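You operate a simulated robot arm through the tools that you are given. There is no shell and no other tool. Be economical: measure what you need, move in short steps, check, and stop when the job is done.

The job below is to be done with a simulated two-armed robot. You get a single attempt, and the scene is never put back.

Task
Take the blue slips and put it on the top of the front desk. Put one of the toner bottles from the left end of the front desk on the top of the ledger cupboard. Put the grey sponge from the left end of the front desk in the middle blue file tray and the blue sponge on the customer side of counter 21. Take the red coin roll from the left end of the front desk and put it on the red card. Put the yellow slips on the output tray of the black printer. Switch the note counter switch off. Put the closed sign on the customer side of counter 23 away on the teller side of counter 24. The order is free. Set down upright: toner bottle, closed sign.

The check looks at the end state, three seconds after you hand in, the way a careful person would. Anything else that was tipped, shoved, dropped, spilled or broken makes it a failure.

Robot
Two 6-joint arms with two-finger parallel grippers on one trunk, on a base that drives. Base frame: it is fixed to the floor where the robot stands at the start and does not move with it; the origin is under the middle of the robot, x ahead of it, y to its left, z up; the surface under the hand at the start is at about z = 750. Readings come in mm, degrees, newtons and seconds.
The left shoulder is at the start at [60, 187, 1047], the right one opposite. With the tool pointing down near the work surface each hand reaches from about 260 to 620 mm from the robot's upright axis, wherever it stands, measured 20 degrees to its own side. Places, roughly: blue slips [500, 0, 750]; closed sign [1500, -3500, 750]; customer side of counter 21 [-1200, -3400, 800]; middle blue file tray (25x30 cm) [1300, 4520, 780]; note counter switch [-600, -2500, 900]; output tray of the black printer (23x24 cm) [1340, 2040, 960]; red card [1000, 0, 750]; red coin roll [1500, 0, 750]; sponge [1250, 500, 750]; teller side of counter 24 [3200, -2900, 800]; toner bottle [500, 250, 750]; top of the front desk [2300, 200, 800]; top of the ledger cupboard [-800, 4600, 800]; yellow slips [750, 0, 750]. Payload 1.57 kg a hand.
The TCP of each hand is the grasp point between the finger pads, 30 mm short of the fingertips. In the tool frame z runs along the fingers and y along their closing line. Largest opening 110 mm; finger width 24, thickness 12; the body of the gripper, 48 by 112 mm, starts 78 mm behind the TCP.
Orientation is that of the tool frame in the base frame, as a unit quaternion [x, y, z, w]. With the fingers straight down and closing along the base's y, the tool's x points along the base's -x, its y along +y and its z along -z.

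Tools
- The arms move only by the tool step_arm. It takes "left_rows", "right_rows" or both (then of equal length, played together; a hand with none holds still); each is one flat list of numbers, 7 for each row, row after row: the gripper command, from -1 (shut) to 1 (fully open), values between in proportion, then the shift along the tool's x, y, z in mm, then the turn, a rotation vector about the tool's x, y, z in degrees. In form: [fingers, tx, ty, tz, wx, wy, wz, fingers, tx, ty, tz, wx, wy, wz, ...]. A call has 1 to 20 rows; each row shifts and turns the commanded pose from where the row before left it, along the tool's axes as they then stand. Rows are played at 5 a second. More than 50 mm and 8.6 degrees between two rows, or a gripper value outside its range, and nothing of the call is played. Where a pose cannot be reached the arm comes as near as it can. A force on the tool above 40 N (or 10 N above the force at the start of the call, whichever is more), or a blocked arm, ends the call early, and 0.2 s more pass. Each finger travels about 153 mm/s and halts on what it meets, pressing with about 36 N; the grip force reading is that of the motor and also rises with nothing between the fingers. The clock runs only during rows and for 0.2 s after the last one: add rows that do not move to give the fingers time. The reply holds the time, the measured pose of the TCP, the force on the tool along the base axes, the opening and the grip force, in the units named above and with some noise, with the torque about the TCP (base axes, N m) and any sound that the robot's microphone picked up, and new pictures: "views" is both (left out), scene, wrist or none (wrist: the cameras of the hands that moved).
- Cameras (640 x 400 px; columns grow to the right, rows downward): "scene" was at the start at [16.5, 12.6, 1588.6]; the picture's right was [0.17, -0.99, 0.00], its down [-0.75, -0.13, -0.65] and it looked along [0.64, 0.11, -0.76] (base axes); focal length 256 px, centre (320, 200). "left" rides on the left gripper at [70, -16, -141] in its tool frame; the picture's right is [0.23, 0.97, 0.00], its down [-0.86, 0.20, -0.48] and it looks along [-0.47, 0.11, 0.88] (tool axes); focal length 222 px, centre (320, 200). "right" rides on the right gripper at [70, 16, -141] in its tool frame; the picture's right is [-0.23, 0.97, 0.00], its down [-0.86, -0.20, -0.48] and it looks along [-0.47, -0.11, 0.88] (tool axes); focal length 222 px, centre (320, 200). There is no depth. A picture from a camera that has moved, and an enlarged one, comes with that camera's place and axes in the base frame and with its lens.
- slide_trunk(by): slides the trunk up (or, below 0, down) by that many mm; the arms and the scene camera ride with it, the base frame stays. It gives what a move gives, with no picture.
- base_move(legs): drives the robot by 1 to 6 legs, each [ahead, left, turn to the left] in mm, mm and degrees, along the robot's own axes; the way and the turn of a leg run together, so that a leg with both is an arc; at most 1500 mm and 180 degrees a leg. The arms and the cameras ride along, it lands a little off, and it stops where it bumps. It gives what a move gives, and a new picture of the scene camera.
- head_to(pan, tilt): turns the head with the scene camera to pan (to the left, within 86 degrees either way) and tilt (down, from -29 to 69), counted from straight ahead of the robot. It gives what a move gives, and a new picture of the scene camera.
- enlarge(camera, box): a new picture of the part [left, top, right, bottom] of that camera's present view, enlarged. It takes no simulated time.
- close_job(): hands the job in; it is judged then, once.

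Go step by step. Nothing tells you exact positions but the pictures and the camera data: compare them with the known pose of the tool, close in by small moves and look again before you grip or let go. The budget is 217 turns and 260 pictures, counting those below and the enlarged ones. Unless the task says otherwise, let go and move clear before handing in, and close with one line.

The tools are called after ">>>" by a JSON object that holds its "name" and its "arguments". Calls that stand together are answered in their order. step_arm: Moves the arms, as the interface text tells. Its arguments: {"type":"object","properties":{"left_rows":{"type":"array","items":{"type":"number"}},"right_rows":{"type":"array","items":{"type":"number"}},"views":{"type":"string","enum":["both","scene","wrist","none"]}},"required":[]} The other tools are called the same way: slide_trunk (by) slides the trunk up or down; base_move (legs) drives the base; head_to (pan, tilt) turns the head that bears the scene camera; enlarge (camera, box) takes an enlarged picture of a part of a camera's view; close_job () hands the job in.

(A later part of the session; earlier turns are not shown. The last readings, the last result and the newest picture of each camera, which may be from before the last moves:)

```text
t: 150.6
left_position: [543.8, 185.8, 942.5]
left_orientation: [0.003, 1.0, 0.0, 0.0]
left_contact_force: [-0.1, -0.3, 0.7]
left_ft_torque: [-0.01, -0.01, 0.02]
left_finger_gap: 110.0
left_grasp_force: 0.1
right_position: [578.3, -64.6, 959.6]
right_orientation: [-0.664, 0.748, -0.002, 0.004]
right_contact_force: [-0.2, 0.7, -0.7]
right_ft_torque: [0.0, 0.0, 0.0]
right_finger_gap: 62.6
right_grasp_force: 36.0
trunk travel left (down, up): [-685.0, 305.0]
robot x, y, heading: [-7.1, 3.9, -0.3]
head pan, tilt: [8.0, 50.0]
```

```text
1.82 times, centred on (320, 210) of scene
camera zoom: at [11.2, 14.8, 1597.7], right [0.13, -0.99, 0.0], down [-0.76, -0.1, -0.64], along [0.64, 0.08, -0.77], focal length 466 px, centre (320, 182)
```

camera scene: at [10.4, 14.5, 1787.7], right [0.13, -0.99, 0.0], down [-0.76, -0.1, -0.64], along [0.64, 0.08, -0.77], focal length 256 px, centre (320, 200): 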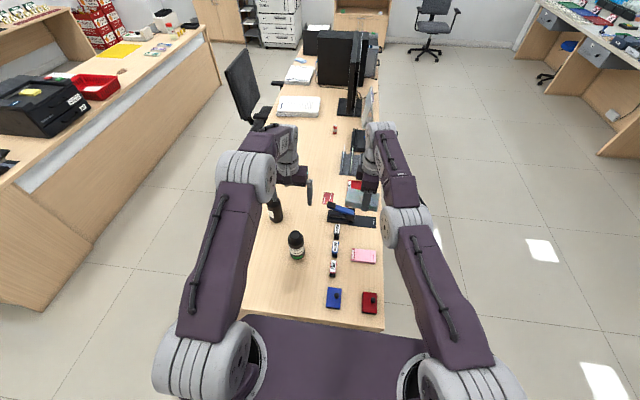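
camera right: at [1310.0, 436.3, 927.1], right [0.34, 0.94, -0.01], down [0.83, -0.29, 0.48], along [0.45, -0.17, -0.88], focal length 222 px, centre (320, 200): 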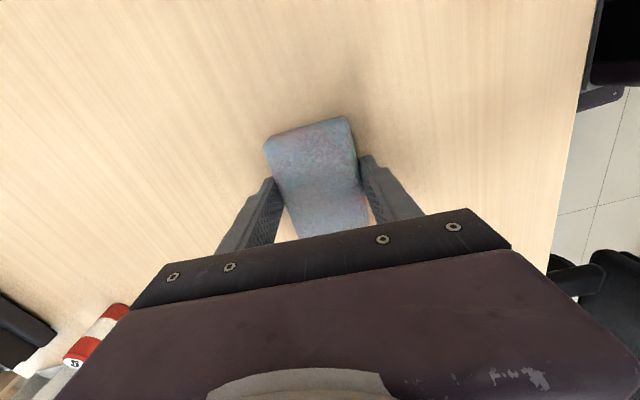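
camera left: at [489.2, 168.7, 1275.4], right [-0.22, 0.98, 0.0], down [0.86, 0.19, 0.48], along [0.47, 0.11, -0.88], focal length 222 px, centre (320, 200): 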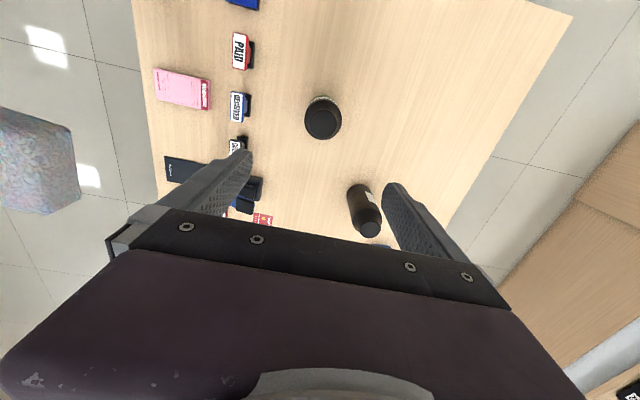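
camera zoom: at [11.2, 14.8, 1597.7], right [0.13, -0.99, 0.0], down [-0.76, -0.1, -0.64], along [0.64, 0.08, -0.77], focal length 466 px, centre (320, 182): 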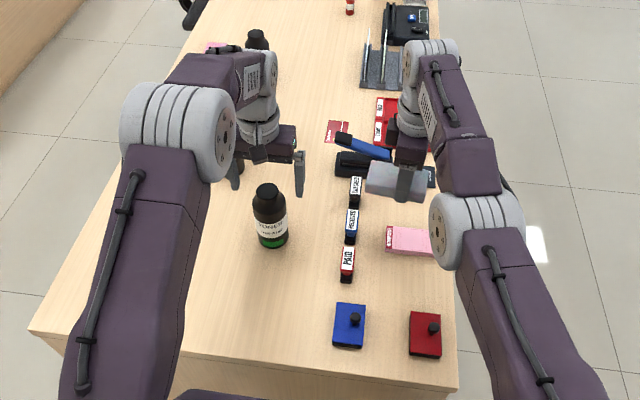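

Aligned. Descend to z≈850 and close on the bottle.

>>> {"name": "step_arm", "arguments": {"left_rows": [1, 0, 2, 35, 0, 0, 0, 1, 0, 0, 35, 0, 0, 0, 1, 0, 0, 22, 0, 0, 0, 1, 0, 0, 0, 0, 0, 0, 0.3, 0, 0, 0, 0, 0, 0, -1, 0, 0, 0, 0, 0, 0, -1, 0, 0, 0, 0, 0, 0], "views": "wrist"}}

```text
t: 152.2
left_position: [545.7, 187.3, 851.0]
left_orientation: [0.004, 1.0, 0.001, 0.0]
left_contact_force: [1.1, 0.8, 0.8]
left_ft_torque: [0.03, -0.05, 0.03]
left_finger_gap: 64.8
left_grasp_force: 36.2
right_position: [579.5, -65.4, 960.6]
right_orientation: [-0.663, 0.748, -0.003, 0.004]
right_contact_force: [0.0, -1.0, -1.7]
right_ft_torque: [0.0, 0.01, 0.0]
right_finger_gap: 62.5
right_grasp_force: 35.2
trunk travel left (down, up): [-685.0, 305.0]
robot x, y, heading: [-3.4, 3.0, -0.5]
head pan, tilt: [8.0, 50.0]
camera left: at [475.3, 172.2, 994.0], right [-0.22, 0.98, 0.0], down [0.86, 0.19, 0.48], along [0.47, 0.11, -0.88], focal length 222 px, centre (320, 200)
```

left: 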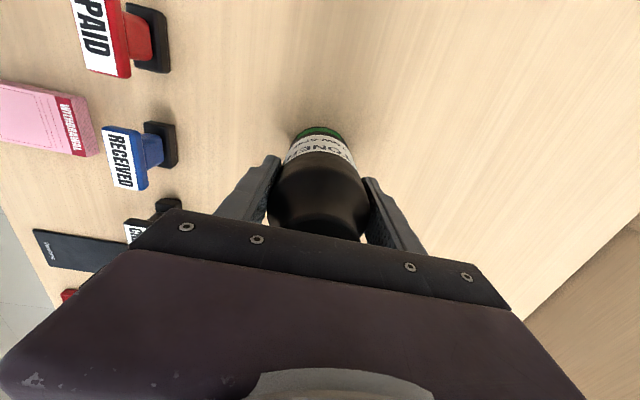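

Bottle gripped. Lift it, raise the trunk, turn left and drive to the back cupboards.

>>> {"name": "step_arm", "arguments": {"left_rows": [-1, 0, 0, -30, 0, 0, 0, -1, 0, 0, -40, 0, 0, 0, -1, 0, 0, -40, 0, 0, 0], "views": "none"}}

>>> {"name": "slide_trunk", "arguments": {"by": 190}}

>>> {"name": "base_move", "arguments": {"legs": [[-250, 0, 0], [0, 0, 90], [1400, 0, 0], [1400, 0, 0]]}}

>>> {"name": "head_to", "arguments": {"pan": 5, "tilt": 25}}

```text
t: 153.0
left_position: [544.3, 186.8, 961.0]
left_orientation: [0.004, 1.0, 0.001, 0.0]
left_contact_force: [-0.4, 0.0, -2.5]
left_ft_torque: [-0.01, 0.02, 0.01]
left_finger_gap: 64.7
left_grasp_force: 36.0
right_position: [578.7, -65.3, 958.8]
right_orientation: [-0.664, 0.748, -0.002, 0.004]
right_contact_force: [-0.4, 0.6, -0.6]
right_ft_torque: [-0.02, -0.03, 0.01]
right_finger_gap: 62.5
right_grasp_force: 35.8
trunk travel left (down, up): [-685.0, 305.0]
robot x, y, heading: [-3.0, 7.5, -0.4]
head pan, tilt: [8.0, 50.0]
```

```text
t: 155.1
left_position: [545.7, 188.0, 1150.2]
left_orientation: [0.003, 1.0, 0.002, 0.0]
left_contact_force: [-0.3, 0.5, -3.3]
left_ft_torque: [0.0, 0.04, 0.0]
left_finger_gap: 64.6
left_grasp_force: 35.7
right_position: [580.8, -65.9, 1148.5]
right_orientation: [-0.664, 0.747, -0.003, 0.004]
right_contact_force: [-0.4, 0.3, -0.8]
right_ft_torque: [0.03, 0.08, 0.02]
right_finger_gap: 62.7
right_grasp_force: 35.7
trunk travel left (down, up): [-875.0, 115.0]
robot x, y, heading: [-3.1, 3.1, -0.3]
head pan, tilt: [8.0, 50.0]
```

```text
t: 173.8
left_position: [-420.6, 3331.1, 1152.2]
left_orientation: [-0.705, 0.71, 0.0, -0.001]
left_contact_force: [0.5, 0.6, -3.5]
left_ft_torque: [-0.03, 0.01, -0.02]
left_finger_gap: 64.5
left_grasp_force: 35.9
right_position: [-167.5, 3365.6, 1149.1]
right_orientation: [0.998, -0.06, -0.001, -0.005]
right_contact_force: [0.0, 0.7, -0.2]
right_ft_torque: [-0.02, -0.01, -0.01]
right_finger_gap: 62.6
right_grasp_force: 35.6
trunk travel left (down, up): [-875.0, 115.0]
robot x, y, heading: [-237.4, 2780.3, 89.5]
head pan, tilt: [8.0, 50.0]
camera scene: at [-248.5, 2797.4, 1787.7], right [0.99, 0.13, 0.0], down [0.1, -0.76, -0.64], along [-0.08, 0.64, -0.77], focal length 256 px, centre (320, 200)
```

scene: 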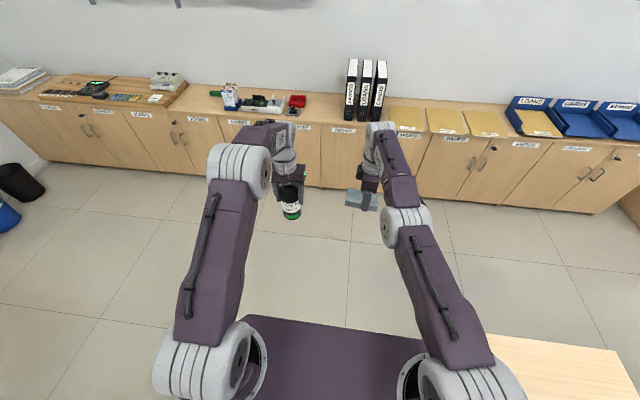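

```text
t: 174.7
left_position: [-419.9, 3332.3, 1150.9]
left_orientation: [-0.705, 0.71, 0.0, -0.001]
left_contact_force: [-0.6, -0.5, -3.9]
left_ft_torque: [-0.05, 0.0, 0.02]
left_finger_gap: 64.6
left_grasp_force: 35.8
right_position: [-167.2, 3367.2, 1149.3]
right_orientation: [0.998, -0.059, 0.0, -0.005]
right_contact_force: [0.2, 0.2, -0.1]
right_ft_torque: [-0.03, -0.01, 0.0]
right_finger_gap: 62.7
right_grasp_force: 35.7
trunk travel left (down, up): [-875.0, 115.0]
robot x, y, heading: [-238.4, 2782.1, 89.7]
head pan, tilt: [5.0, 25.0]
camera scene: at [-245.7, 2814.0, 1825.1], right [1.0, 0.08, 0.0], down [0.03, -0.42, -0.91], along [-0.07, 0.9, -0.42], focal length 256 px, centre (320, 200)
```

scene: 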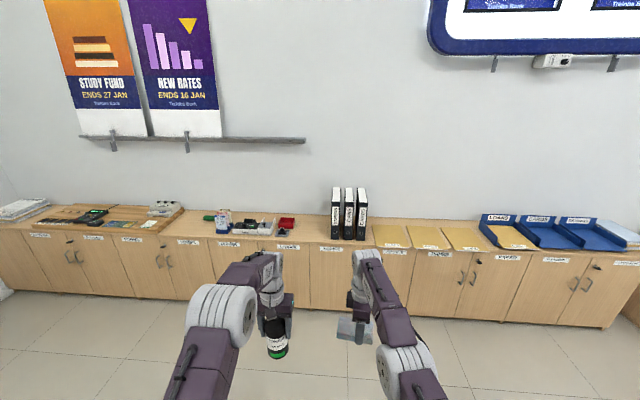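

>>> {"name": "enlarge", "arguments": {"camera": "scene", "box": [0, 180, 200, 290]}}

>>> {"name": "enlarge", "arguments": {"camera": "scene", "box": [180, 180, 400, 290]}}

>>> {"name": "enlarge", "arguments": {"camera": "scene", "box": [380, 180, 640, 300]}}

```text
3.20 times, centred on (100, 235) of scene
camera zoom: at [-245.7, 2814.0, 1825.1], right [1.0, 0.08, 0.0], down [0.03, -0.42, -0.91], along [-0.07, 0.9, -0.42], focal length 821 px, centre (1024, 88)
```

zoom: 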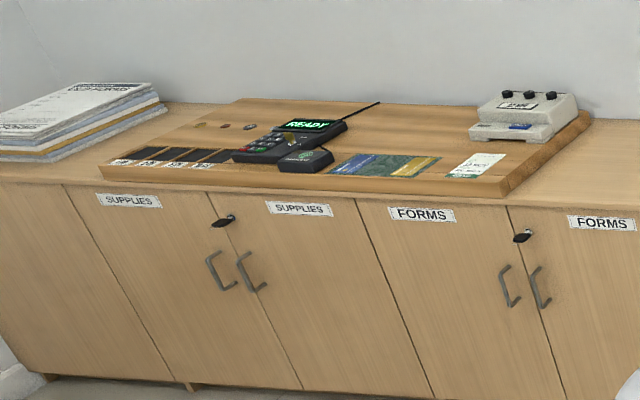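

```text
2.91 times, centred on (290, 235) of scene
camera zoom: at [-245.7, 2814.0, 1825.1], right [1.0, 0.08, 0.0], down [0.03, -0.42, -0.91], along [-0.07, 0.9, -0.42], focal length 746 px, centre (407, 98)
```

zoom: 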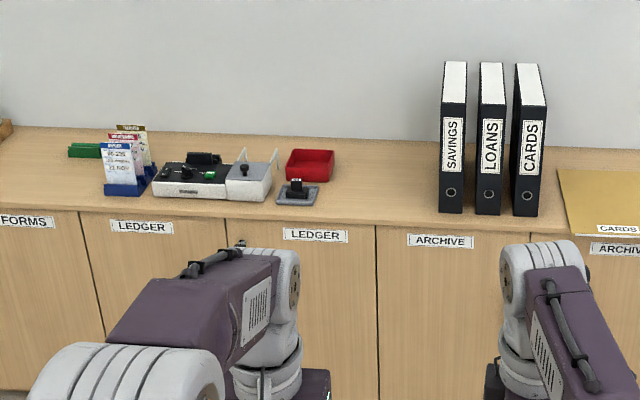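

```text
2.46 times, centred on (510, 240) of scene
camera zoom: at [-245.7, 2814.0, 1825.1], right [1.0, 0.08, 0.0], down [0.03, -0.42, -0.91], along [-0.07, 0.9, -0.42], focal length 631 px, centre (-148, 102)
```

zoom: 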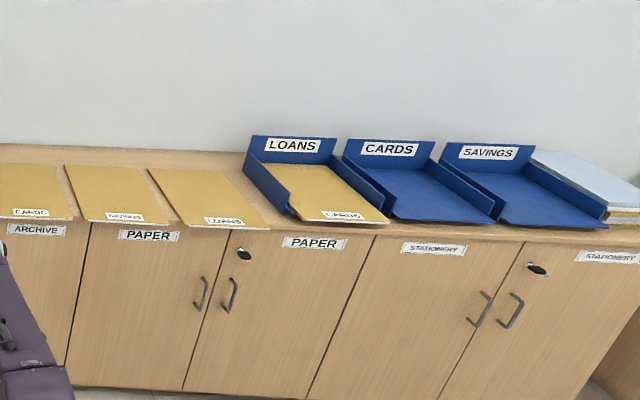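

The LEDGER cupboard spans x≈-1219…-457; a free spot is right of the red box at ≈(-535,4520). Retract the right hand and approach.

>>> {"name": "step_arm", "arguments": {"right_rows": [-1, 0, 45, 0, 0, 0, 0, -1, 0, 45, 0, 0, 0, 0, -1, 0, 45, 0, 0, 0, 0, -1, 0, 20, 0, 0, 0, 0], "views": "none"}}

>>> {"name": "base_move", "arguments": {"legs": [[1040, 115, 0]]}}

>>> {"name": "head_to", "arguments": {"pan": 5, "tilt": 50}}

```text
t: 175.7
left_position: [-420.4, 3331.9, 1150.6]
left_orientation: [-0.705, 0.709, 0.001, -0.001]
left_contact_force: [0.6, -0.1, -3.5]
left_ft_torque: [-0.03, -0.01, -0.02]
left_finger_gap: 64.5
left_grasp_force: 36.5
right_position: [-181.0, 3363.7, 1153.0]
right_orientation: [0.998, -0.06, 0.001, -0.003]
right_contact_force: [0.0, 0.2, -0.5]
right_ft_torque: [0.04, 0.01, 0.02]
right_finger_gap: 62.7
right_grasp_force: 36.0
right hand out of reach, approached as far as the arm can: row 1, 2, 3, 4
trunk travel left (down, up): [-875.0, 115.0]
robot x, y, heading: [-239.2, 2781.7, 89.4]
head pan, tilt: [5.0, 25.0]
```

```text
t: 181.1
left_position: [-545.5, 4373.8, 1152.4]
left_orientation: [0.711, -0.703, -0.001, 0.001]
left_contact_force: [0.3, -0.8, -2.9]
left_ft_torque: [-0.02, -0.01, 0.04]
left_finger_gap: 65.1
left_grasp_force: 36.2
right_position: [-307.8, 4409.4, 1153.6]
right_orientation: [0.999, -0.051, 0.0, -0.005]
right_contact_force: [0.6, -0.8, -0.1]
right_ft_torque: [0.02, -0.01, -0.02]
right_finger_gap: 62.5
right_grasp_force: 35.5
trunk travel left (down, up): [-875.0, 115.0]
robot x, y, heading: [-355.7, 3825.1, 90.8]
head pan, tilt: [5.0, 25.0]
camera scene: at [-361.8, 3858.7, 1825.2], right [1.0, 0.1, 0.0], down [0.04, -0.42, -0.91], along [-0.09, 0.9, -0.42], focal length 256 px, centre (320, 200)
```

scene: 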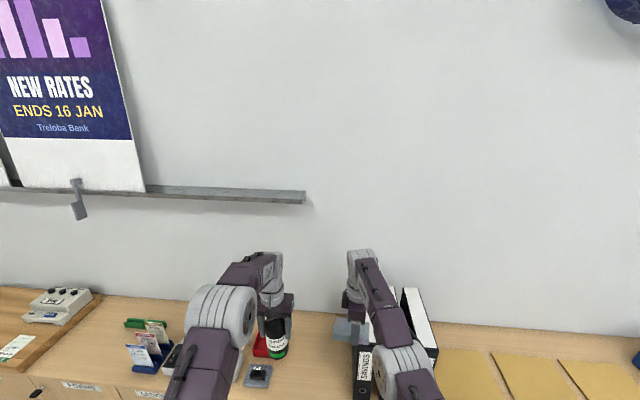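

```text
t: 182.0
left_position: [-546.0, 4375.8, 1151.5]
left_orientation: [0.711, -0.703, -0.001, 0.0]
left_contact_force: [-0.4, 0.5, -3.1]
left_ft_torque: [-0.03, -0.02, 0.02]
left_finger_gap: 64.8
left_grasp_force: 35.5
right_position: [-306.9, 4410.1, 1152.5]
right_orientation: [0.999, -0.051, 0.001, -0.004]
right_contact_force: [0.2, 0.9, 0.1]
right_ft_torque: [-0.03, -0.01, -0.03]
right_finger_gap: 62.7
right_grasp_force: 36.2
trunk travel left (down, up): [-875.0, 115.0]
robot x, y, heading: [-350.8, 3827.1, 90.6]
head pan, tilt: [5.0, 50.0]
camera scene: at [-360.5, 3845.2, 1787.7], right [1.0, 0.1, 0.0], down [0.08, -0.76, -0.64], along [-0.06, 0.64, -0.77], focal length 256 px, centre (320, 200)
```

scene: 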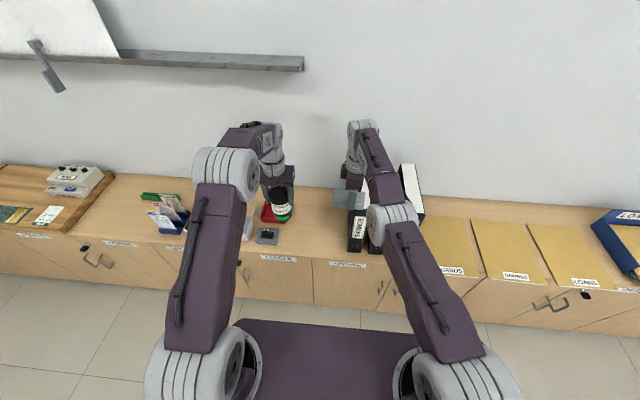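

Driving 155 mm closer; the sponge stays above the binders (top ≈1050).

>>> {"name": "base_move", "arguments": {"legs": [[150, 0, 0]]}}

>>> {"name": "enlarge", "arguments": {"camera": "left", "box": [0, 0, 640, 400]}}

```text
t: 183.3
left_position: [-546.7, 4522.9, 1152.7]
left_orientation: [0.711, -0.703, -0.002, 0.0]
left_contact_force: [-0.5, 0.4, -2.8]
left_ft_torque: [-0.01, 0.0, -0.01]
left_finger_gap: 64.5
left_grasp_force: 36.1
right_position: [-309.1, 4556.9, 1153.3]
right_orientation: [0.999, -0.051, 0.0, -0.006]
right_contact_force: [0.8, -0.8, -0.4]
right_ft_torque: [0.03, -0.01, 0.02]
right_finger_gap: 62.4
right_grasp_force: 36.4
trunk travel left (down, up): [-875.0, 115.0]
robot x, y, heading: [-352.9, 3977.6, 90.9]
head pan, tilt: [5.0, 50.0]
camera scene: at [-362.0, 3990.5, 1787.7], right [1.0, 0.1, 0.0], down [0.07, -0.76, -0.64], along [-0.06, 0.64, -0.76], focal length 256 px, centre (320, 200)
```

scene: 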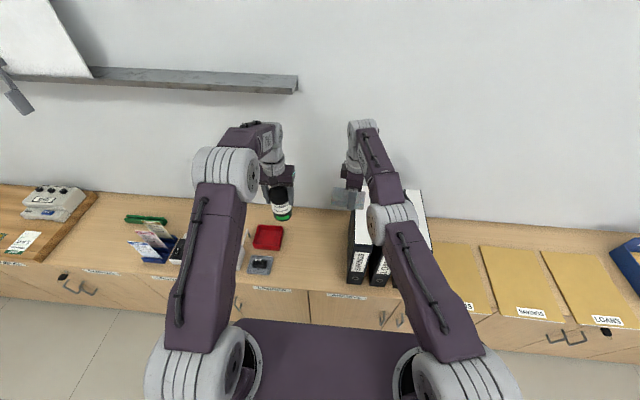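

```text
1.00 times, centred on (320, 200) of left (not enlarged: the box is as wide or as high as the picture)
camera zoom: at [-529.8, 4452.7, 1295.0], right [-0.97, -0.24, 0.0], down [-0.21, 0.85, 0.48], along [-0.11, 0.47, -0.88], focal length 222 px, centre (320, 200)
```

zoom: 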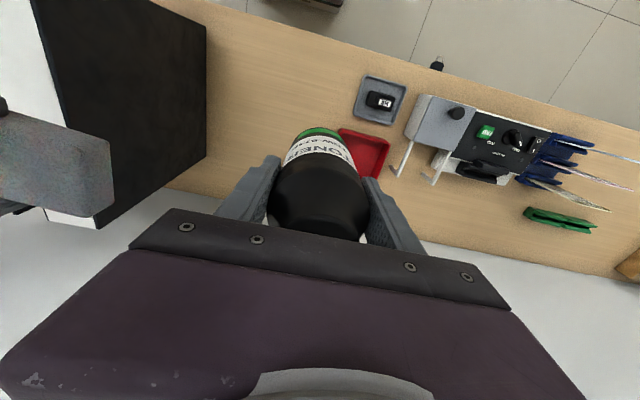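

Shift ~18 mm right and lower the bottle toward the cupboard top.

>>> {"name": "step_arm", "arguments": {"left_rows": [-1, 0, -18, 0, 0, 0, 0, -1, 0, 0, 45, 0, 0, 0, -1, 0, 0, 45, 0, 0, 0, -1, 0, 0, 45, 0, 0, 0, -1, 0, 0, 45, 0, 0, 0, -1, 0, 0, 45, 0, 0, 0, -1, 0, 0, 35, 0, 0, 0, -1, 0, 0, 0, 0, 0, 0], "views": "both"}}

```text
t: 185.2
left_position: [-528.7, 4524.6, 889.3]
left_orientation: [0.711, -0.704, 0.0, 0.001]
left_contact_force: [-0.7, 0.9, -3.4]
left_ft_torque: [-0.03, -0.05, 0.01]
left_finger_gap: 64.8
left_grasp_force: 35.8
right_position: [-309.5, 4558.3, 1152.2]
right_orientation: [0.999, -0.051, -0.001, -0.004]
right_contact_force: [0.0, -0.1, -0.2]
right_ft_torque: [0.0, 0.03, 0.0]
right_finger_gap: 62.6
right_grasp_force: 36.0
trunk travel left (down, up): [-875.0, 115.0]
robot x, y, heading: [-354.5, 3976.4, 90.7]
head pan, tilt: [5.0, 50.0]
camera scene: at [-361.9, 3993.8, 1787.7], right [1.0, 0.1, 0.0], down [0.07, -0.76, -0.64], along [-0.06, 0.64, -0.77], focal length 256 px, centre (320, 200)
camera left: at [-511.6, 4456.0, 1031.7], right [-0.97, -0.24, 0.0], down [-0.21, 0.85, 0.48], along [-0.12, 0.46, -0.88], focal length 222 px, centre (320, 200)
```

scene: 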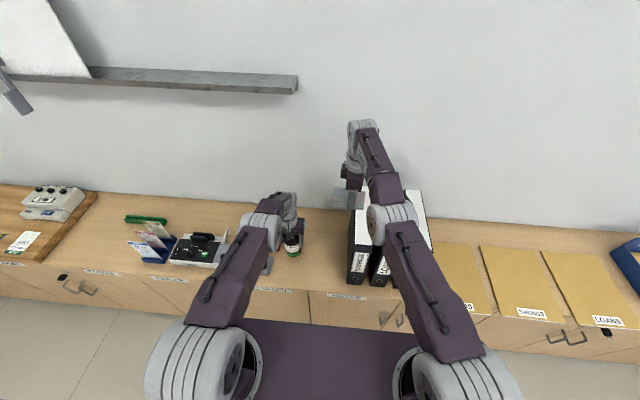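
left: 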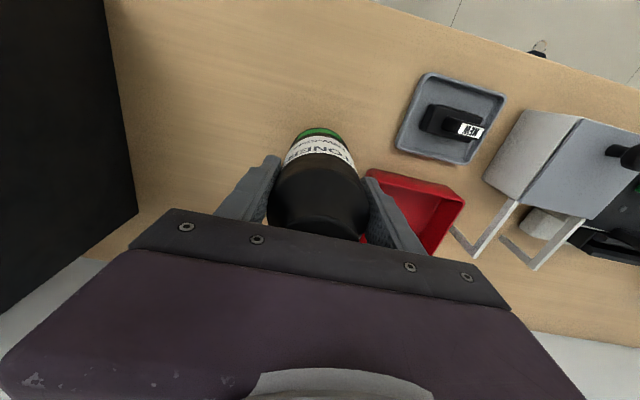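

Shift slightly away from the red box (to ≈(-516,4498)), then lower to touch.

>>> {"name": "step_arm", "arguments": {"left_rows": [-1, 26, -13, 0, 0, 0, 0, -1, 0, 0, 0, 0, 0, 0, -1, 0, 0, 20, 0, 0, 0, -1, 0, 0, 10, 0, 0, 0, -1, 0, 0, 4, 0, 0, 0, -1, 0, 0, 0, 0, 0, 0], "views": "wrist"}}

```text
t: 186.6
left_position: [-515.5, 4499.4, 856.1]
left_orientation: [0.711, -0.703, -0.001, 0.0]
left_contact_force: [-0.4, 0.1, -3.8]
left_ft_torque: [-0.01, 0.0, 0.01]
left_finger_gap: 64.8
left_grasp_force: 35.9
right_position: [-308.8, 4560.3, 1151.4]
right_orientation: [0.999, -0.051, 0.0, -0.005]
right_contact_force: [0.3, -0.7, 0.1]
right_ft_torque: [0.0, 0.01, 0.0]
right_finger_gap: 62.5
right_grasp_force: 36.2
trunk travel left (down, up): [-875.0, 115.0]
robot x, y, heading: [-350.6, 3979.9, 90.4]
head pan, tilt: [5.0, 50.0]
camera left: at [-499.1, 4430.4, 998.8], right [-0.97, -0.24, 0.0], down [-0.21, 0.85, 0.48], along [-0.11, 0.46, -0.88], focal length 222 px, centre (320, 200)
```

left: 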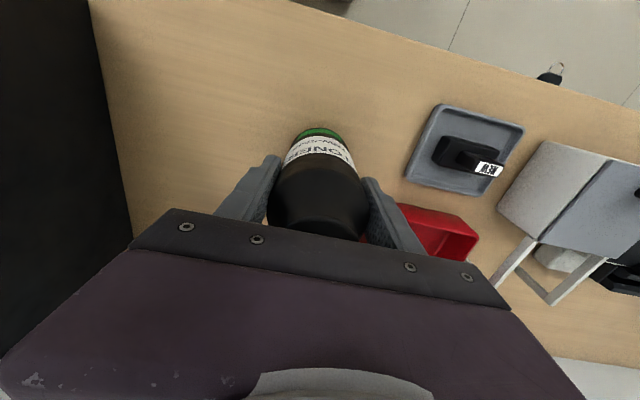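

>>> {"name": "step_arm", "arguments": {"left_rows": [-1, 0, 0, 2, 0, 0, 0, -1, 0, 0, 2, 0, 0, 0, -1, 0, 0, 1, 0, 0, 0, -1, 0, 0, 0, 0, 0, 0], "views": "none"}}

```text
t: 187.6
left_position: [-516.1, 4499.0, 852.8]
left_orientation: [0.711, -0.703, -0.001, 0.0]
left_contact_force: [-0.8, 0.1, -0.9]
left_ft_torque: [0.05, -0.08, 0.02]
left_finger_gap: 64.6
left_grasp_force: 36.0
right_position: [-308.6, 4559.5, 1151.8]
right_orientation: [0.999, -0.051, 0.0, -0.004]
right_contact_force: [0.0, 0.6, -0.6]
right_ft_torque: [0.02, -0.02, 0.0]
right_finger_gap: 62.8
right_grasp_force: 36.1
trunk travel left (down, up): [-875.0, 115.0]
robot x, y, heading: [-355.1, 3977.4, 90.3]
head pan, tilt: [5.0, 50.0]
```

Bottle has touched down. Release and rise.

>>> {"name": "step_arm", "arguments": {"left_rows": [-1, 0, 0, 1, 0, 0, 0, 0.3, 0, 0, 0, 0, 0, 0, 0.5, 0, 0, 0, 0, 0, 0, 0.5, 0, 0, -20, 0, 0, 0, 0.5, 0, 0, -45, 0, 0, 0, 0.5, 0, 0, -45, 0, 0, 0, 0.5, 0, 0, -45, 0, 0, 0, 0.5, 0, 0, -45, 0, 0, 0, 0.5, 0, 0, -45, 0, 0, 0, 0.5, 0, 0, -45, 0, 0, 0], "views": "both"}}

```text
t: 189.8
left_position: [-516.9, 4497.2, 1144.6]
left_orientation: [0.711, -0.703, 0.0, 0.0]
left_contact_force: [0.4, -0.5, -0.3]
left_ft_torque: [0.01, -0.02, -0.02]
left_finger_gap: 82.5
left_grasp_force: 0.0
right_position: [-307.8, 4558.5, 1153.1]
right_orientation: [0.999, -0.05, -0.001, -0.004]
right_contact_force: [0.2, -0.9, -0.6]
right_ft_torque: [0.0, 0.01, 0.01]
right_finger_gap: 62.4
right_grasp_force: 36.2
trunk travel left (down, up): [-875.0, 115.0]
robot x, y, heading: [-357.1, 3974.9, 90.5]
head pan, tilt: [5.0, 50.0]
camera scene: at [-361.7, 3992.8, 1787.6], right [1.0, 0.1, 0.0], down [0.07, -0.76, -0.64], along [-0.06, 0.64, -0.77], focal length 256 px, centre (320, 200)
camera left: at [-499.4, 4428.2, 1287.7], right [-0.97, -0.24, 0.0], down [-0.21, 0.85, 0.48], along [-0.12, 0.46, -0.88], focal length 222 px, centre (320, 200)
```

scene: 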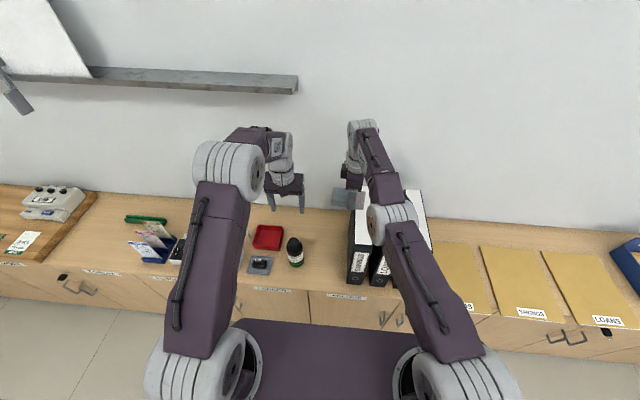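
left: 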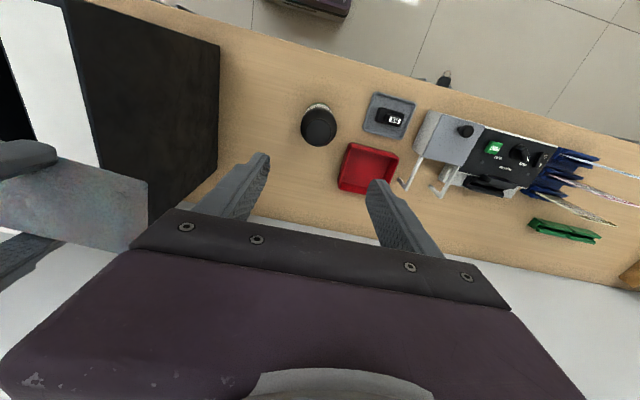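

Bottle stands upright. Now back off and drive to the blue file trays with the sponge.

>>> {"name": "base_move", "arguments": {"legs": [[-350, 0, 0], [0, -1450, 0], [0, -200, 0]]}}

>>> {"name": "head_to", "arguments": {"pan": 0, "tilt": 45}}

```text
t: 200.0
left_position: [1133.8, 4173.9, 1144.3]
left_orientation: [0.713, -0.701, 0.001, 0.0]
left_contact_force: [-0.6, -0.5, 0.2]
left_ft_torque: [0.03, -0.02, 0.0]
left_finger_gap: 82.4
left_grasp_force: 0.1
right_position: [1340.8, 4237.7, 1152.0]
right_orientation: [0.999, -0.048, 0.002, -0.005]
right_contact_force: [-0.9, 0.3, -0.4]
right_ft_torque: [0.0, -0.04, -0.01]
right_finger_gap: 62.9
right_grasp_force: 35.7
trunk travel left (down, up): [-875.0, 115.0]
robot x, y, heading: [1304.4, 3655.2, 90.9]
head pan, tilt: [5.0, 50.0]
camera scene: at [1290.5, 3672.8, 1787.6], right [0.99, 0.1, 0.0], down [0.08, -0.76, -0.64], along [-0.06, 0.64, -0.77], focal length 256 px, centre (320, 200)
```

scene: 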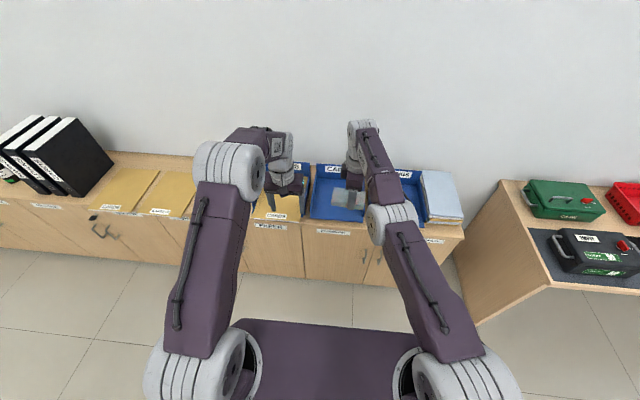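

```text
t: 200.7
left_position: [1137.0, 4175.2, 1145.6]
left_orientation: [0.713, -0.701, 0.0, -0.001]
left_contact_force: [-0.9, -0.1, 0.0]
left_ft_torque: [0.0, -0.02, 0.04]
left_finger_gap: 82.5
left_grasp_force: 0.0
right_position: [1344.6, 4238.5, 1152.9]
right_orientation: [0.999, -0.047, 0.0, -0.004]
right_contact_force: [-0.4, 0.0, -0.7]
right_ft_torque: [0.0, 0.0, 0.01]
right_finger_gap: 62.5
right_grasp_force: 35.7
trunk travel left (down, up): [-875.0, 115.0]
robot x, y, heading: [1304.4, 3659.3, 90.7]
head pan, tilt: [0.0, 45.0]
camera scene: at [1301.2, 3677.5, 1794.5], right [1.0, 0.02, 0.0], down [0.01, -0.71, -0.71], along [-0.01, 0.71, -0.71], focal length 256 px, centre (320, 200)
```

scene: 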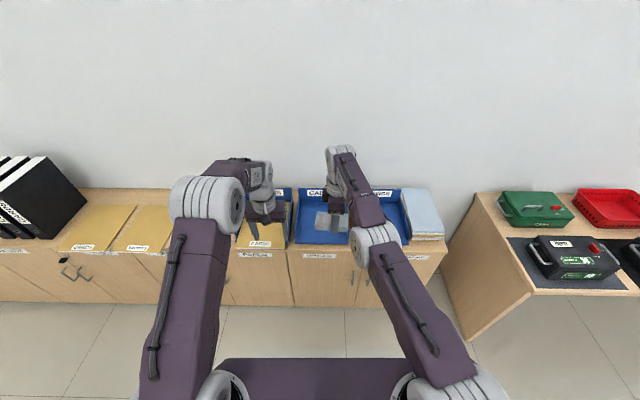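

>>> {"name": "enlarge", "arguments": {"camera": "scene", "box": [230, 160, 450, 270]}}

>>> {"name": "enlarge", "arguments": {"camera": "right", "box": [0, 0, 640, 400]}}

```text
2.91 times, centred on (340, 215) of scene
camera zoom: at [1301.2, 3677.5, 1794.5], right [1.0, 0.02, 0.0], down [0.01, -0.71, -0.71], along [-0.01, 0.71, -0.71], focal length 746 px, centre (262, 156)
```

zoom: 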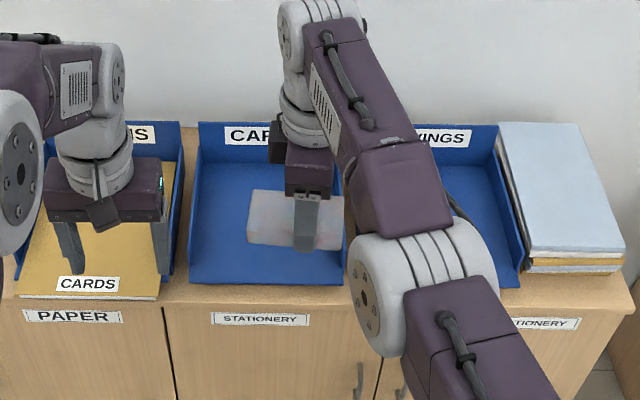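

```text
1.00 times, centred on (320, 200) of right (not enlarged: the box is as wide or as high as the picture)
camera zoom: at [1412.1, 4214.3, 1291.8], right [-0.32, -0.95, -0.01], down [-0.83, 0.28, 0.48], along [-0.45, 0.16, -0.88], focal length 222 px, centre (320, 200)
```

zoom: 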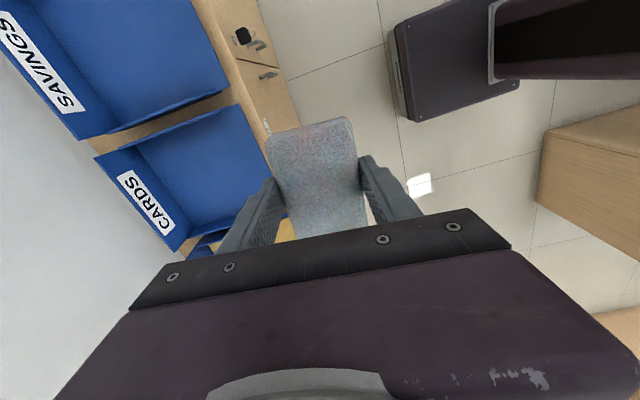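

Middle tray centre ≈(1297,4553). Driving to put the sponge above it, then lowering the trunk.

>>> {"name": "base_move", "arguments": {"legs": [[310, 48, 0]]}}

>>> {"name": "slide_trunk", "arguments": {"by": -200}}

>>> {"name": "enlarge", "arguments": {"camera": "right", "box": [0, 0, 640, 400]}}

```text
t: 202.8
left_position: [1086.1, 4485.9, 1144.5]
left_orientation: [0.713, -0.701, -0.001, 0.0]
left_contact_force: [0.3, -0.5, 0.0]
left_ft_torque: [0.01, 0.04, -0.03]
left_finger_gap: 82.5
left_grasp_force: 0.0
right_position: [1293.2, 4549.7, 1153.7]
right_orientation: [0.999, -0.047, 0.0, -0.005]
right_contact_force: [-0.1, -0.1, -0.7]
right_ft_torque: [-0.01, 0.03, 0.0]
right_finger_gap: 62.8
right_grasp_force: 36.4
trunk travel left (down, up): [-875.0, 115.0]
robot x, y, heading: [1245.6, 3969.9, 91.1]
head pan, tilt: [0.0, 45.0]
camera scene: at [1250.2, 3986.9, 1794.6], right [1.0, 0.02, 0.0], down [0.01, -0.71, -0.71], along [-0.01, 0.71, -0.71], focal length 256 px, centre (320, 200)
```

scene: 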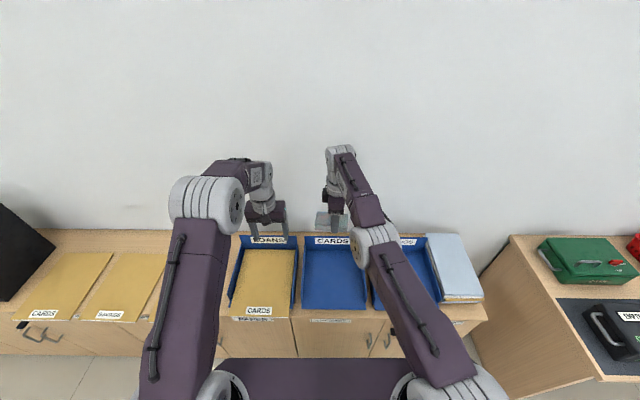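

```text
t: 205.0
left_position: [1084.4, 4488.2, 944.0]
left_orientation: [0.713, -0.701, -0.001, 0.0]
left_contact_force: [0.4, 0.3, 0.6]
left_ft_torque: [-0.01, 0.0, 0.0]
left_finger_gap: 82.5
left_grasp_force: 0.1
right_position: [1292.9, 4550.6, 952.0]
right_orientation: [0.999, -0.047, -0.001, -0.005]
right_contact_force: [1.0, 0.2, -1.1]
right_ft_torque: [-0.01, -0.03, 0.0]
right_finger_gap: 62.6
right_grasp_force: 36.2
trunk travel left (down, up): [-675.0, 315.0]
robot x, y, heading: [1250.3, 3969.1, 91.1]
head pan, tilt: [0.0, 45.0]
```

```text
1.00 times, centred on (320, 200) of right (not enlarged: the box is as wide or as high as the picture)
camera zoom: at [1360.0, 4526.7, 1091.9], right [-0.32, -0.95, -0.01], down [-0.83, 0.28, 0.48], along [-0.45, 0.16, -0.88], focal length 222 px, centre (320, 200)
```

zoom: 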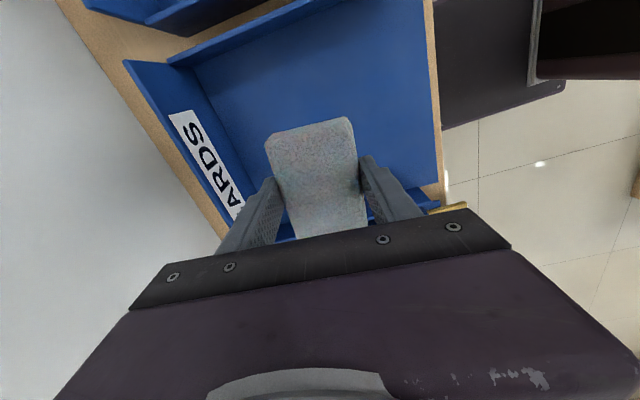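

Sponge is over the middle tray; lowering.

>>> {"name": "step_arm", "arguments": {"right_rows": [-1, 0, 0, 40, 0, 0, 0, -1, 0, 0, 40, 0, 0, 0, -1, 0, 0, 40, 0, 0, 0, -1, 0, 0, 25, 0, 0, 0, -1, 0, 0, 0, 0, 0, 0], "views": "wrist"}}

```text
t: 206.2
left_position: [1084.5, 4485.9, 945.6]
left_orientation: [0.713, -0.701, -0.002, 0.0]
left_contact_force: [-0.3, -0.8, 0.4]
left_ft_torque: [0.01, -0.01, 0.03]
left_finger_gap: 82.4
left_grasp_force: 0.0
right_position: [1294.8, 4549.7, 814.6]
right_orientation: [0.999, -0.048, -0.001, -0.013]
right_contact_force: [-0.5, -5.0, 17.5]
right_ft_torque: [-0.62, -0.15, -0.03]
right_finger_gap: 62.8
right_grasp_force: 36.2
right hand out of reach, approached as far as the arm can: row 4
trunk travel left (down, up): [-675.0, 315.0]
robot x, y, heading: [1250.8, 3973.1, 91.2]
head pan, tilt: [0.0, 45.0]
stopped in row 5 (right hand): the force on the tool passed its limit at 45 N (the readings are from after the stop); the commanded pose is now the measured one
camera right: at [1362.8, 4523.6, 953.9], right [-0.32, -0.95, -0.02], down [-0.83, 0.27, 0.49], along [-0.46, 0.17, -0.87], focal length 222 px, centre (320, 200)
```

right: 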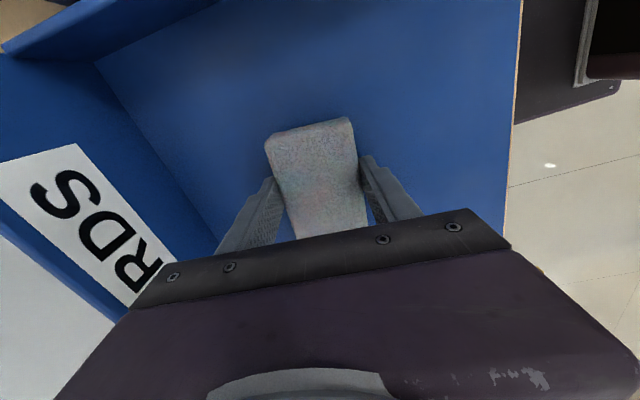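

Contact on the tray floor (z≈780). Release and rise.

>>> {"name": "step_arm", "arguments": {"right_rows": [-1, 0, 0, -2, 0, 0, 0, -1, 0, 0, 0, 0, 0, 0, 0.4, 0, 0, 0, 0, 0, 0, 0.6, 0, 0, 0, 0, 0, 0, 0.6, 0, 0, -30, 0, 0, 0, 0.6, 0, 0, -45, 0, 0, 0, 0.6, 0, 0, -45, 0, 0, 0, 0.6, 0, 0, -30, 0, 0, 0], "views": "both"}}

```text
t: 208.0
left_position: [1085.7, 4488.0, 944.9]
left_orientation: [0.713, -0.701, -0.001, 0.001]
left_contact_force: [0.4, -0.4, 0.4]
left_ft_torque: [0.0, 0.0, -0.02]
left_finger_gap: 82.6
left_grasp_force: 0.1
right_position: [1296.7, 4549.3, 966.0]
right_orientation: [0.999, -0.047, -0.001, -0.01]
right_contact_force: [-0.7, 0.3, 0.1]
right_ft_torque: [0.0, -0.01, 0.0]
right_finger_gap: 87.7
right_grasp_force: 0.2
trunk travel left (down, up): [-675.0, 315.0]
robot x, y, heading: [1253.5, 3968.9, 91.2]
head pan, tilt: [0.0, 45.0]
camera scene: at [1249.5, 3989.9, 1594.5], right [1.0, 0.02, 0.0], down [0.01, -0.71, -0.71], along [-0.01, 0.71, -0.71], focal length 256 px, centre (320, 200)
camera right: at [1364.9, 4523.0, 1104.9], right [-0.32, -0.95, -0.02], down [-0.83, 0.27, 0.49], along [-0.46, 0.17, -0.87], focal length 222 px, centre (320, 200)
```

scene: 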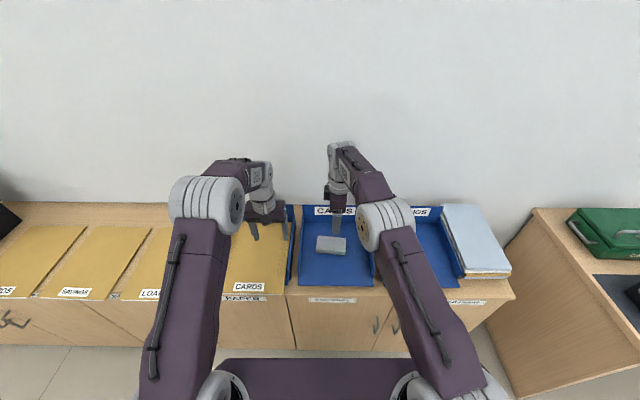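
right: 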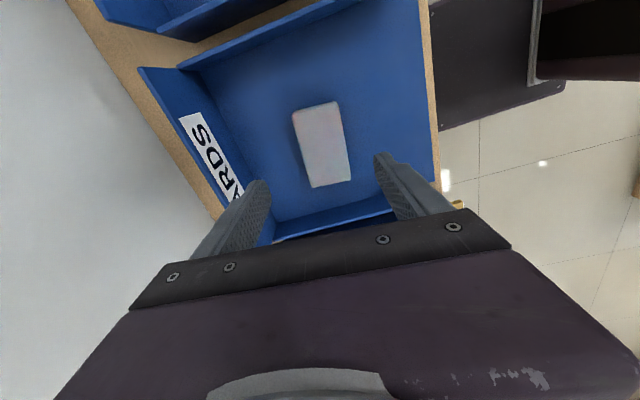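

Grey sponge is in the middle tray. Now back to the front desk for the blue sponge, via the open corridor at x≈-400.

>>> {"name": "slide_trunk", "arguments": {"by": 120}}

>>> {"name": "base_move", "arguments": {"legs": [[-350, 0, 0], [0, 1450, 0], [0, 200, 0], [0, 0, 180], [1400, 0, 0], [1120, 0, 0]]}}

```text
t: 209.5
left_position: [1085.2, 4489.1, 1064.1]
left_orientation: [0.713, -0.701, 0.0, 0.001]
left_contact_force: [0.0, 0.2, 0.3]
left_ft_torque: [0.02, 0.0, -0.01]
left_finger_gap: 82.6
left_grasp_force: 0.0
right_position: [1295.8, 4549.2, 1085.7]
right_orientation: [0.999, -0.047, -0.001, -0.009]
right_contact_force: [-0.3, -0.2, -0.5]
right_ft_torque: [0.01, -0.01, 0.05]
right_finger_gap: 87.9
right_grasp_force: 0.2
trunk travel left (down, up): [-795.0, 195.0]
robot x, y, heading: [1248.5, 3971.6, 91.1]
head pan, tilt: [0.0, 45.0]
```

```text
t: 239.0
left_position: [-133.1, 550.6, 1064.4]
left_orientation: [0.699, 0.715, 0.0, 0.001]
left_contact_force: [0.0, -0.2, 0.3]
left_ft_torque: [-0.02, -0.03, 0.02]
left_finger_gap: 82.5
left_grasp_force: 0.0
right_position: [-344.2, 488.3, 1085.8]
right_orientation: [0.045, 0.999, -0.01, 0.001]
right_contact_force: [0.2, 0.4, 0.5]
right_ft_torque: [0.01, -0.01, 0.0]
right_finger_gap: 87.9
right_grasp_force: 0.0
trunk travel left (down, up): [-795.0, 195.0]
robot x, y, heading: [-303.1, 1068.3, -89.0]
head pan, tilt: [0.0, 45.0]
camera scene: at [-300.9, 1047.1, 1714.6], right [-1.0, -0.02, 0.0], down [-0.02, 0.71, -0.71], along [0.02, -0.71, -0.71], focal length 256 px, centre (320, 200)
```

scene: 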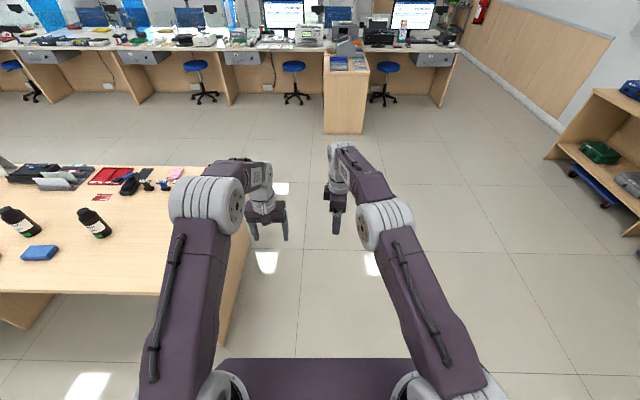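

>>> {"name": "base_move", "arguments": {"legs": [[0, 1313, -1], [30, 0, 0]]}}

>>> {"name": "enlarge", "arguments": {"camera": "right", "box": [0, 0, 640, 400]}}

```text
t: 246.1
left_position: [1177.4, 517.7, 1068.2]
left_orientation: [0.716, 0.698, -0.001, 0.003]
left_contact_force: [-1.0, 1.1, 0.2]
left_ft_torque: [-0.06, 0.03, 0.01]
left_finger_gap: 82.3
left_grasp_force: 0.1
right_position: [964.0, 465.2, 1090.1]
right_orientation: [0.068, 0.998, -0.012, 0.002]
right_contact_force: [0.0, 0.2, -1.0]
right_ft_torque: [-0.08, 0.01, -0.02]
right_finger_gap: 88.1
right_grasp_force: 0.1
trunk travel left (down, up): [-795.0, 195.0]
robot x, y, heading: [1034.5, 1035.2, -91.4]
head pan, tilt: [0.0, 45.0]
camera scene: at [1033.6, 1024.0, 1714.8], right [-1.0, 0.02, 0.0], down [0.02, 0.7, -0.71], along [-0.02, -0.71, -0.7], focal length 256 px, centre (320, 200)
```

scene: 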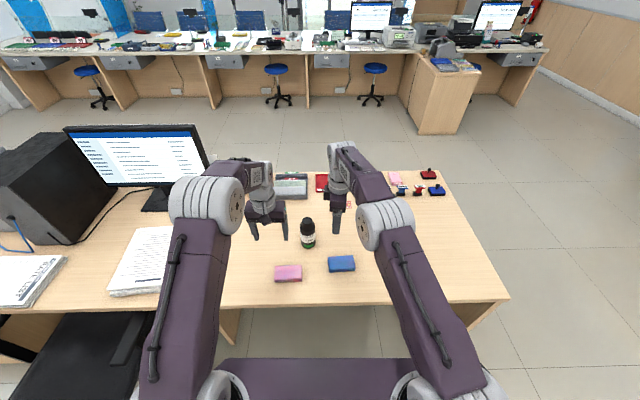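

```text
1.00 times, centred on (320, 200) of right (not enlarged: the box is as wide or as high as the picture)
camera zoom: at [896.7, 494.3, 1227.8], right [0.36, 0.93, -0.02], down [0.82, -0.3, 0.49], along [0.45, -0.19, -0.87], focal length 222 px, centre (320, 200)
```

zoom: 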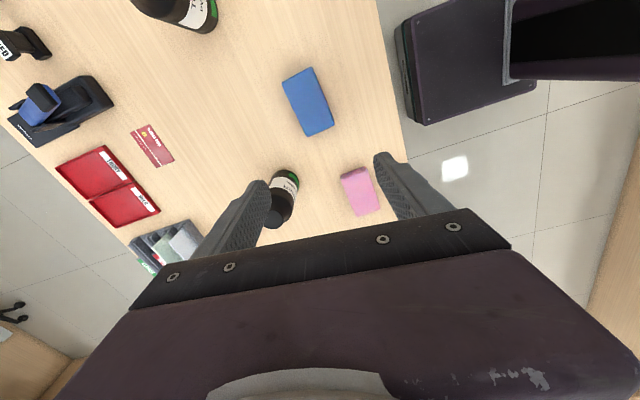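

Blue sponge ≈(929,453), angled 7.5°. Rotate and shift the hand, lower the trunk 120.

>>> {"name": "step_arm", "arguments": {"right_rows": [1, 0, 0, 0, 0, 0, -7.65, 1, 0, 0, 0, 0, 0, -7.65, 1, 36, -7, 0, 0, 0, 0, 1, 0, 0, 0, 0, 0, 0], "views": "none"}}

>>> {"name": "slide_trunk", "arguments": {"by": -120}}

>>> {"name": "enlarge", "arguments": {"camera": "right", "box": [0, 0, 640, 400]}}

```text
t: 247.1
left_position: [1178.3, 510.6, 1064.9]
left_orientation: [0.716, 0.698, 0.0, 0.001]
left_contact_force: [0.9, -0.2, -0.5]
left_ft_torque: [-0.01, 0.0, 0.04]
left_finger_gap: 82.4
left_grasp_force: 0.0
right_position: [928.8, 449.9, 1085.3]
right_orientation: [-0.066, 0.998, -0.009, 0.0]
right_contact_force: [-0.1, -0.4, 0.4]
right_ft_torque: [-0.03, -0.01, 0.01]
right_finger_gap: 110.2
right_grasp_force: 0.1
trunk travel left (down, up): [-795.0, 195.0]
robot x, y, heading: [1034.5, 1040.5, -91.5]
head pan, tilt: [0.0, 45.0]
```

```text
t: 248.6
left_position: [1177.7, 510.2, 943.9]
left_orientation: [0.715, 0.699, 0.001, 0.0]
left_contact_force: [-0.4, -0.5, -0.5]
left_ft_torque: [-0.06, 0.01, 0.05]
left_finger_gap: 82.6
left_grasp_force: 0.0
right_position: [930.1, 448.8, 965.8]
right_orientation: [-0.065, 0.998, -0.01, 0.0]
right_contact_force: [0.7, 0.3, 0.0]
right_ft_torque: [-0.02, 0.0, 0.01]
right_finger_gap: 109.8
right_grasp_force: 0.1
trunk travel left (down, up): [-675.0, 315.0]
robot x, y, heading: [1037.0, 1037.0, -91.3]
head pan, tilt: [0.0, 45.0]
```

```text
1.00 times, centred on (320, 200) of right (not enlarged: the box is as wide or as high as the picture)
camera zoom: at [858.2, 458.3, 1104.9], right [0.1, 0.99, -0.02], down [0.87, -0.08, 0.48], along [0.48, -0.06, -0.88], focal length 222 px, centre (320, 200)
```

zoom: 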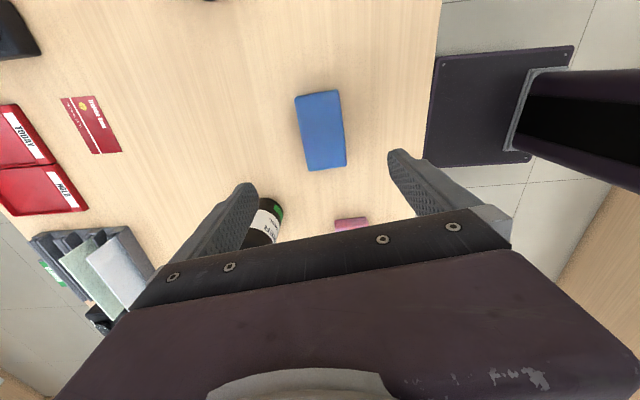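

Well centred. Descend.

>>> {"name": "step_arm", "arguments": {"right_rows": [1, 2, -1, 45, 0, 0, 0, 1, 0, 0, 45, 0, 0, 0, 1, 0, 0, 45, 0, 0, 0, 1, 0, 0, 25, 0, 0, 0, 1, 0, 0, 0, 0, 0, 0], "views": "wrist"}}

```text
t: 249.8
left_position: [1178.4, 511.4, 944.2]
left_orientation: [0.715, 0.699, 0.001, 0.001]
left_contact_force: [0.0, -0.7, -0.6]
left_ft_torque: [0.05, 0.02, 0.03]
left_finger_gap: 82.5
left_grasp_force: 0.1
right_position: [927.0, 451.5, 807.9]
right_orientation: [-0.064, 0.998, -0.011, 0.001]
right_contact_force: [0.1, 0.7, 0.4]
right_ft_torque: [-0.02, 0.0, 0.01]
right_finger_gap: 110.2
right_grasp_force: 0.1
right hand out of reach, approached as far as the arm can: row 4
trunk travel left (down, up): [-675.0, 315.0]
robot x, y, heading: [1034.8, 1035.4, -91.5]
head pan, tilt: [0.0, 45.0]
camera right: at [854.8, 460.6, 945.8], right [0.1, 0.99, -0.02], down [0.87, -0.08, 0.48], along [0.48, -0.06, -0.88], focal length 222 px, centre (320, 200)
```

right: 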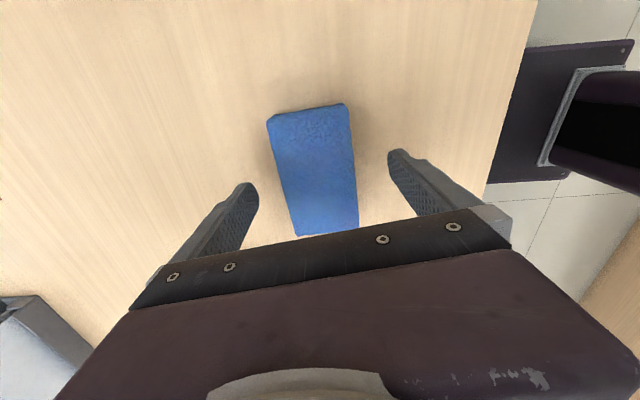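

>>> {"name": "step_arm", "arguments": {"right_rows": [1, 0, 0, 10, 0, 0, 0, 1, 0, 0, 10, 0, 0, 0, 1, 0, 0, 0, 0, 0, 0, 0.2, 0, 0, 0, 0, 0, 0, -1, 0, 0, 0, 0, 0, 0, -1, 0, 0, 0, 0, 0, 0], "views": "none"}}

```text
t: 251.2
left_position: [1178.3, 510.1, 944.9]
left_orientation: [0.715, 0.699, 0.001, 0.001]
left_contact_force: [-0.9, 0.3, 0.2]
left_ft_torque: [-0.03, 0.03, -0.02]
left_finger_gap: 82.3
left_grasp_force: 0.1
right_position: [926.3, 453.9, 789.0]
right_orientation: [-0.065, 0.998, -0.01, 0.0]
right_contact_force: [0.0, -0.8, 0.7]
right_ft_torque: [0.04, 0.0, -0.07]
right_finger_gap: 63.0
right_grasp_force: 36.2
right hand out of reach, approached as far as the arm can: row 2
trunk travel left (down, up): [-675.0, 315.0]
robot x, y, heading: [1033.3, 1037.7, -91.4]
head pan, tilt: [0.0, 45.0]
```

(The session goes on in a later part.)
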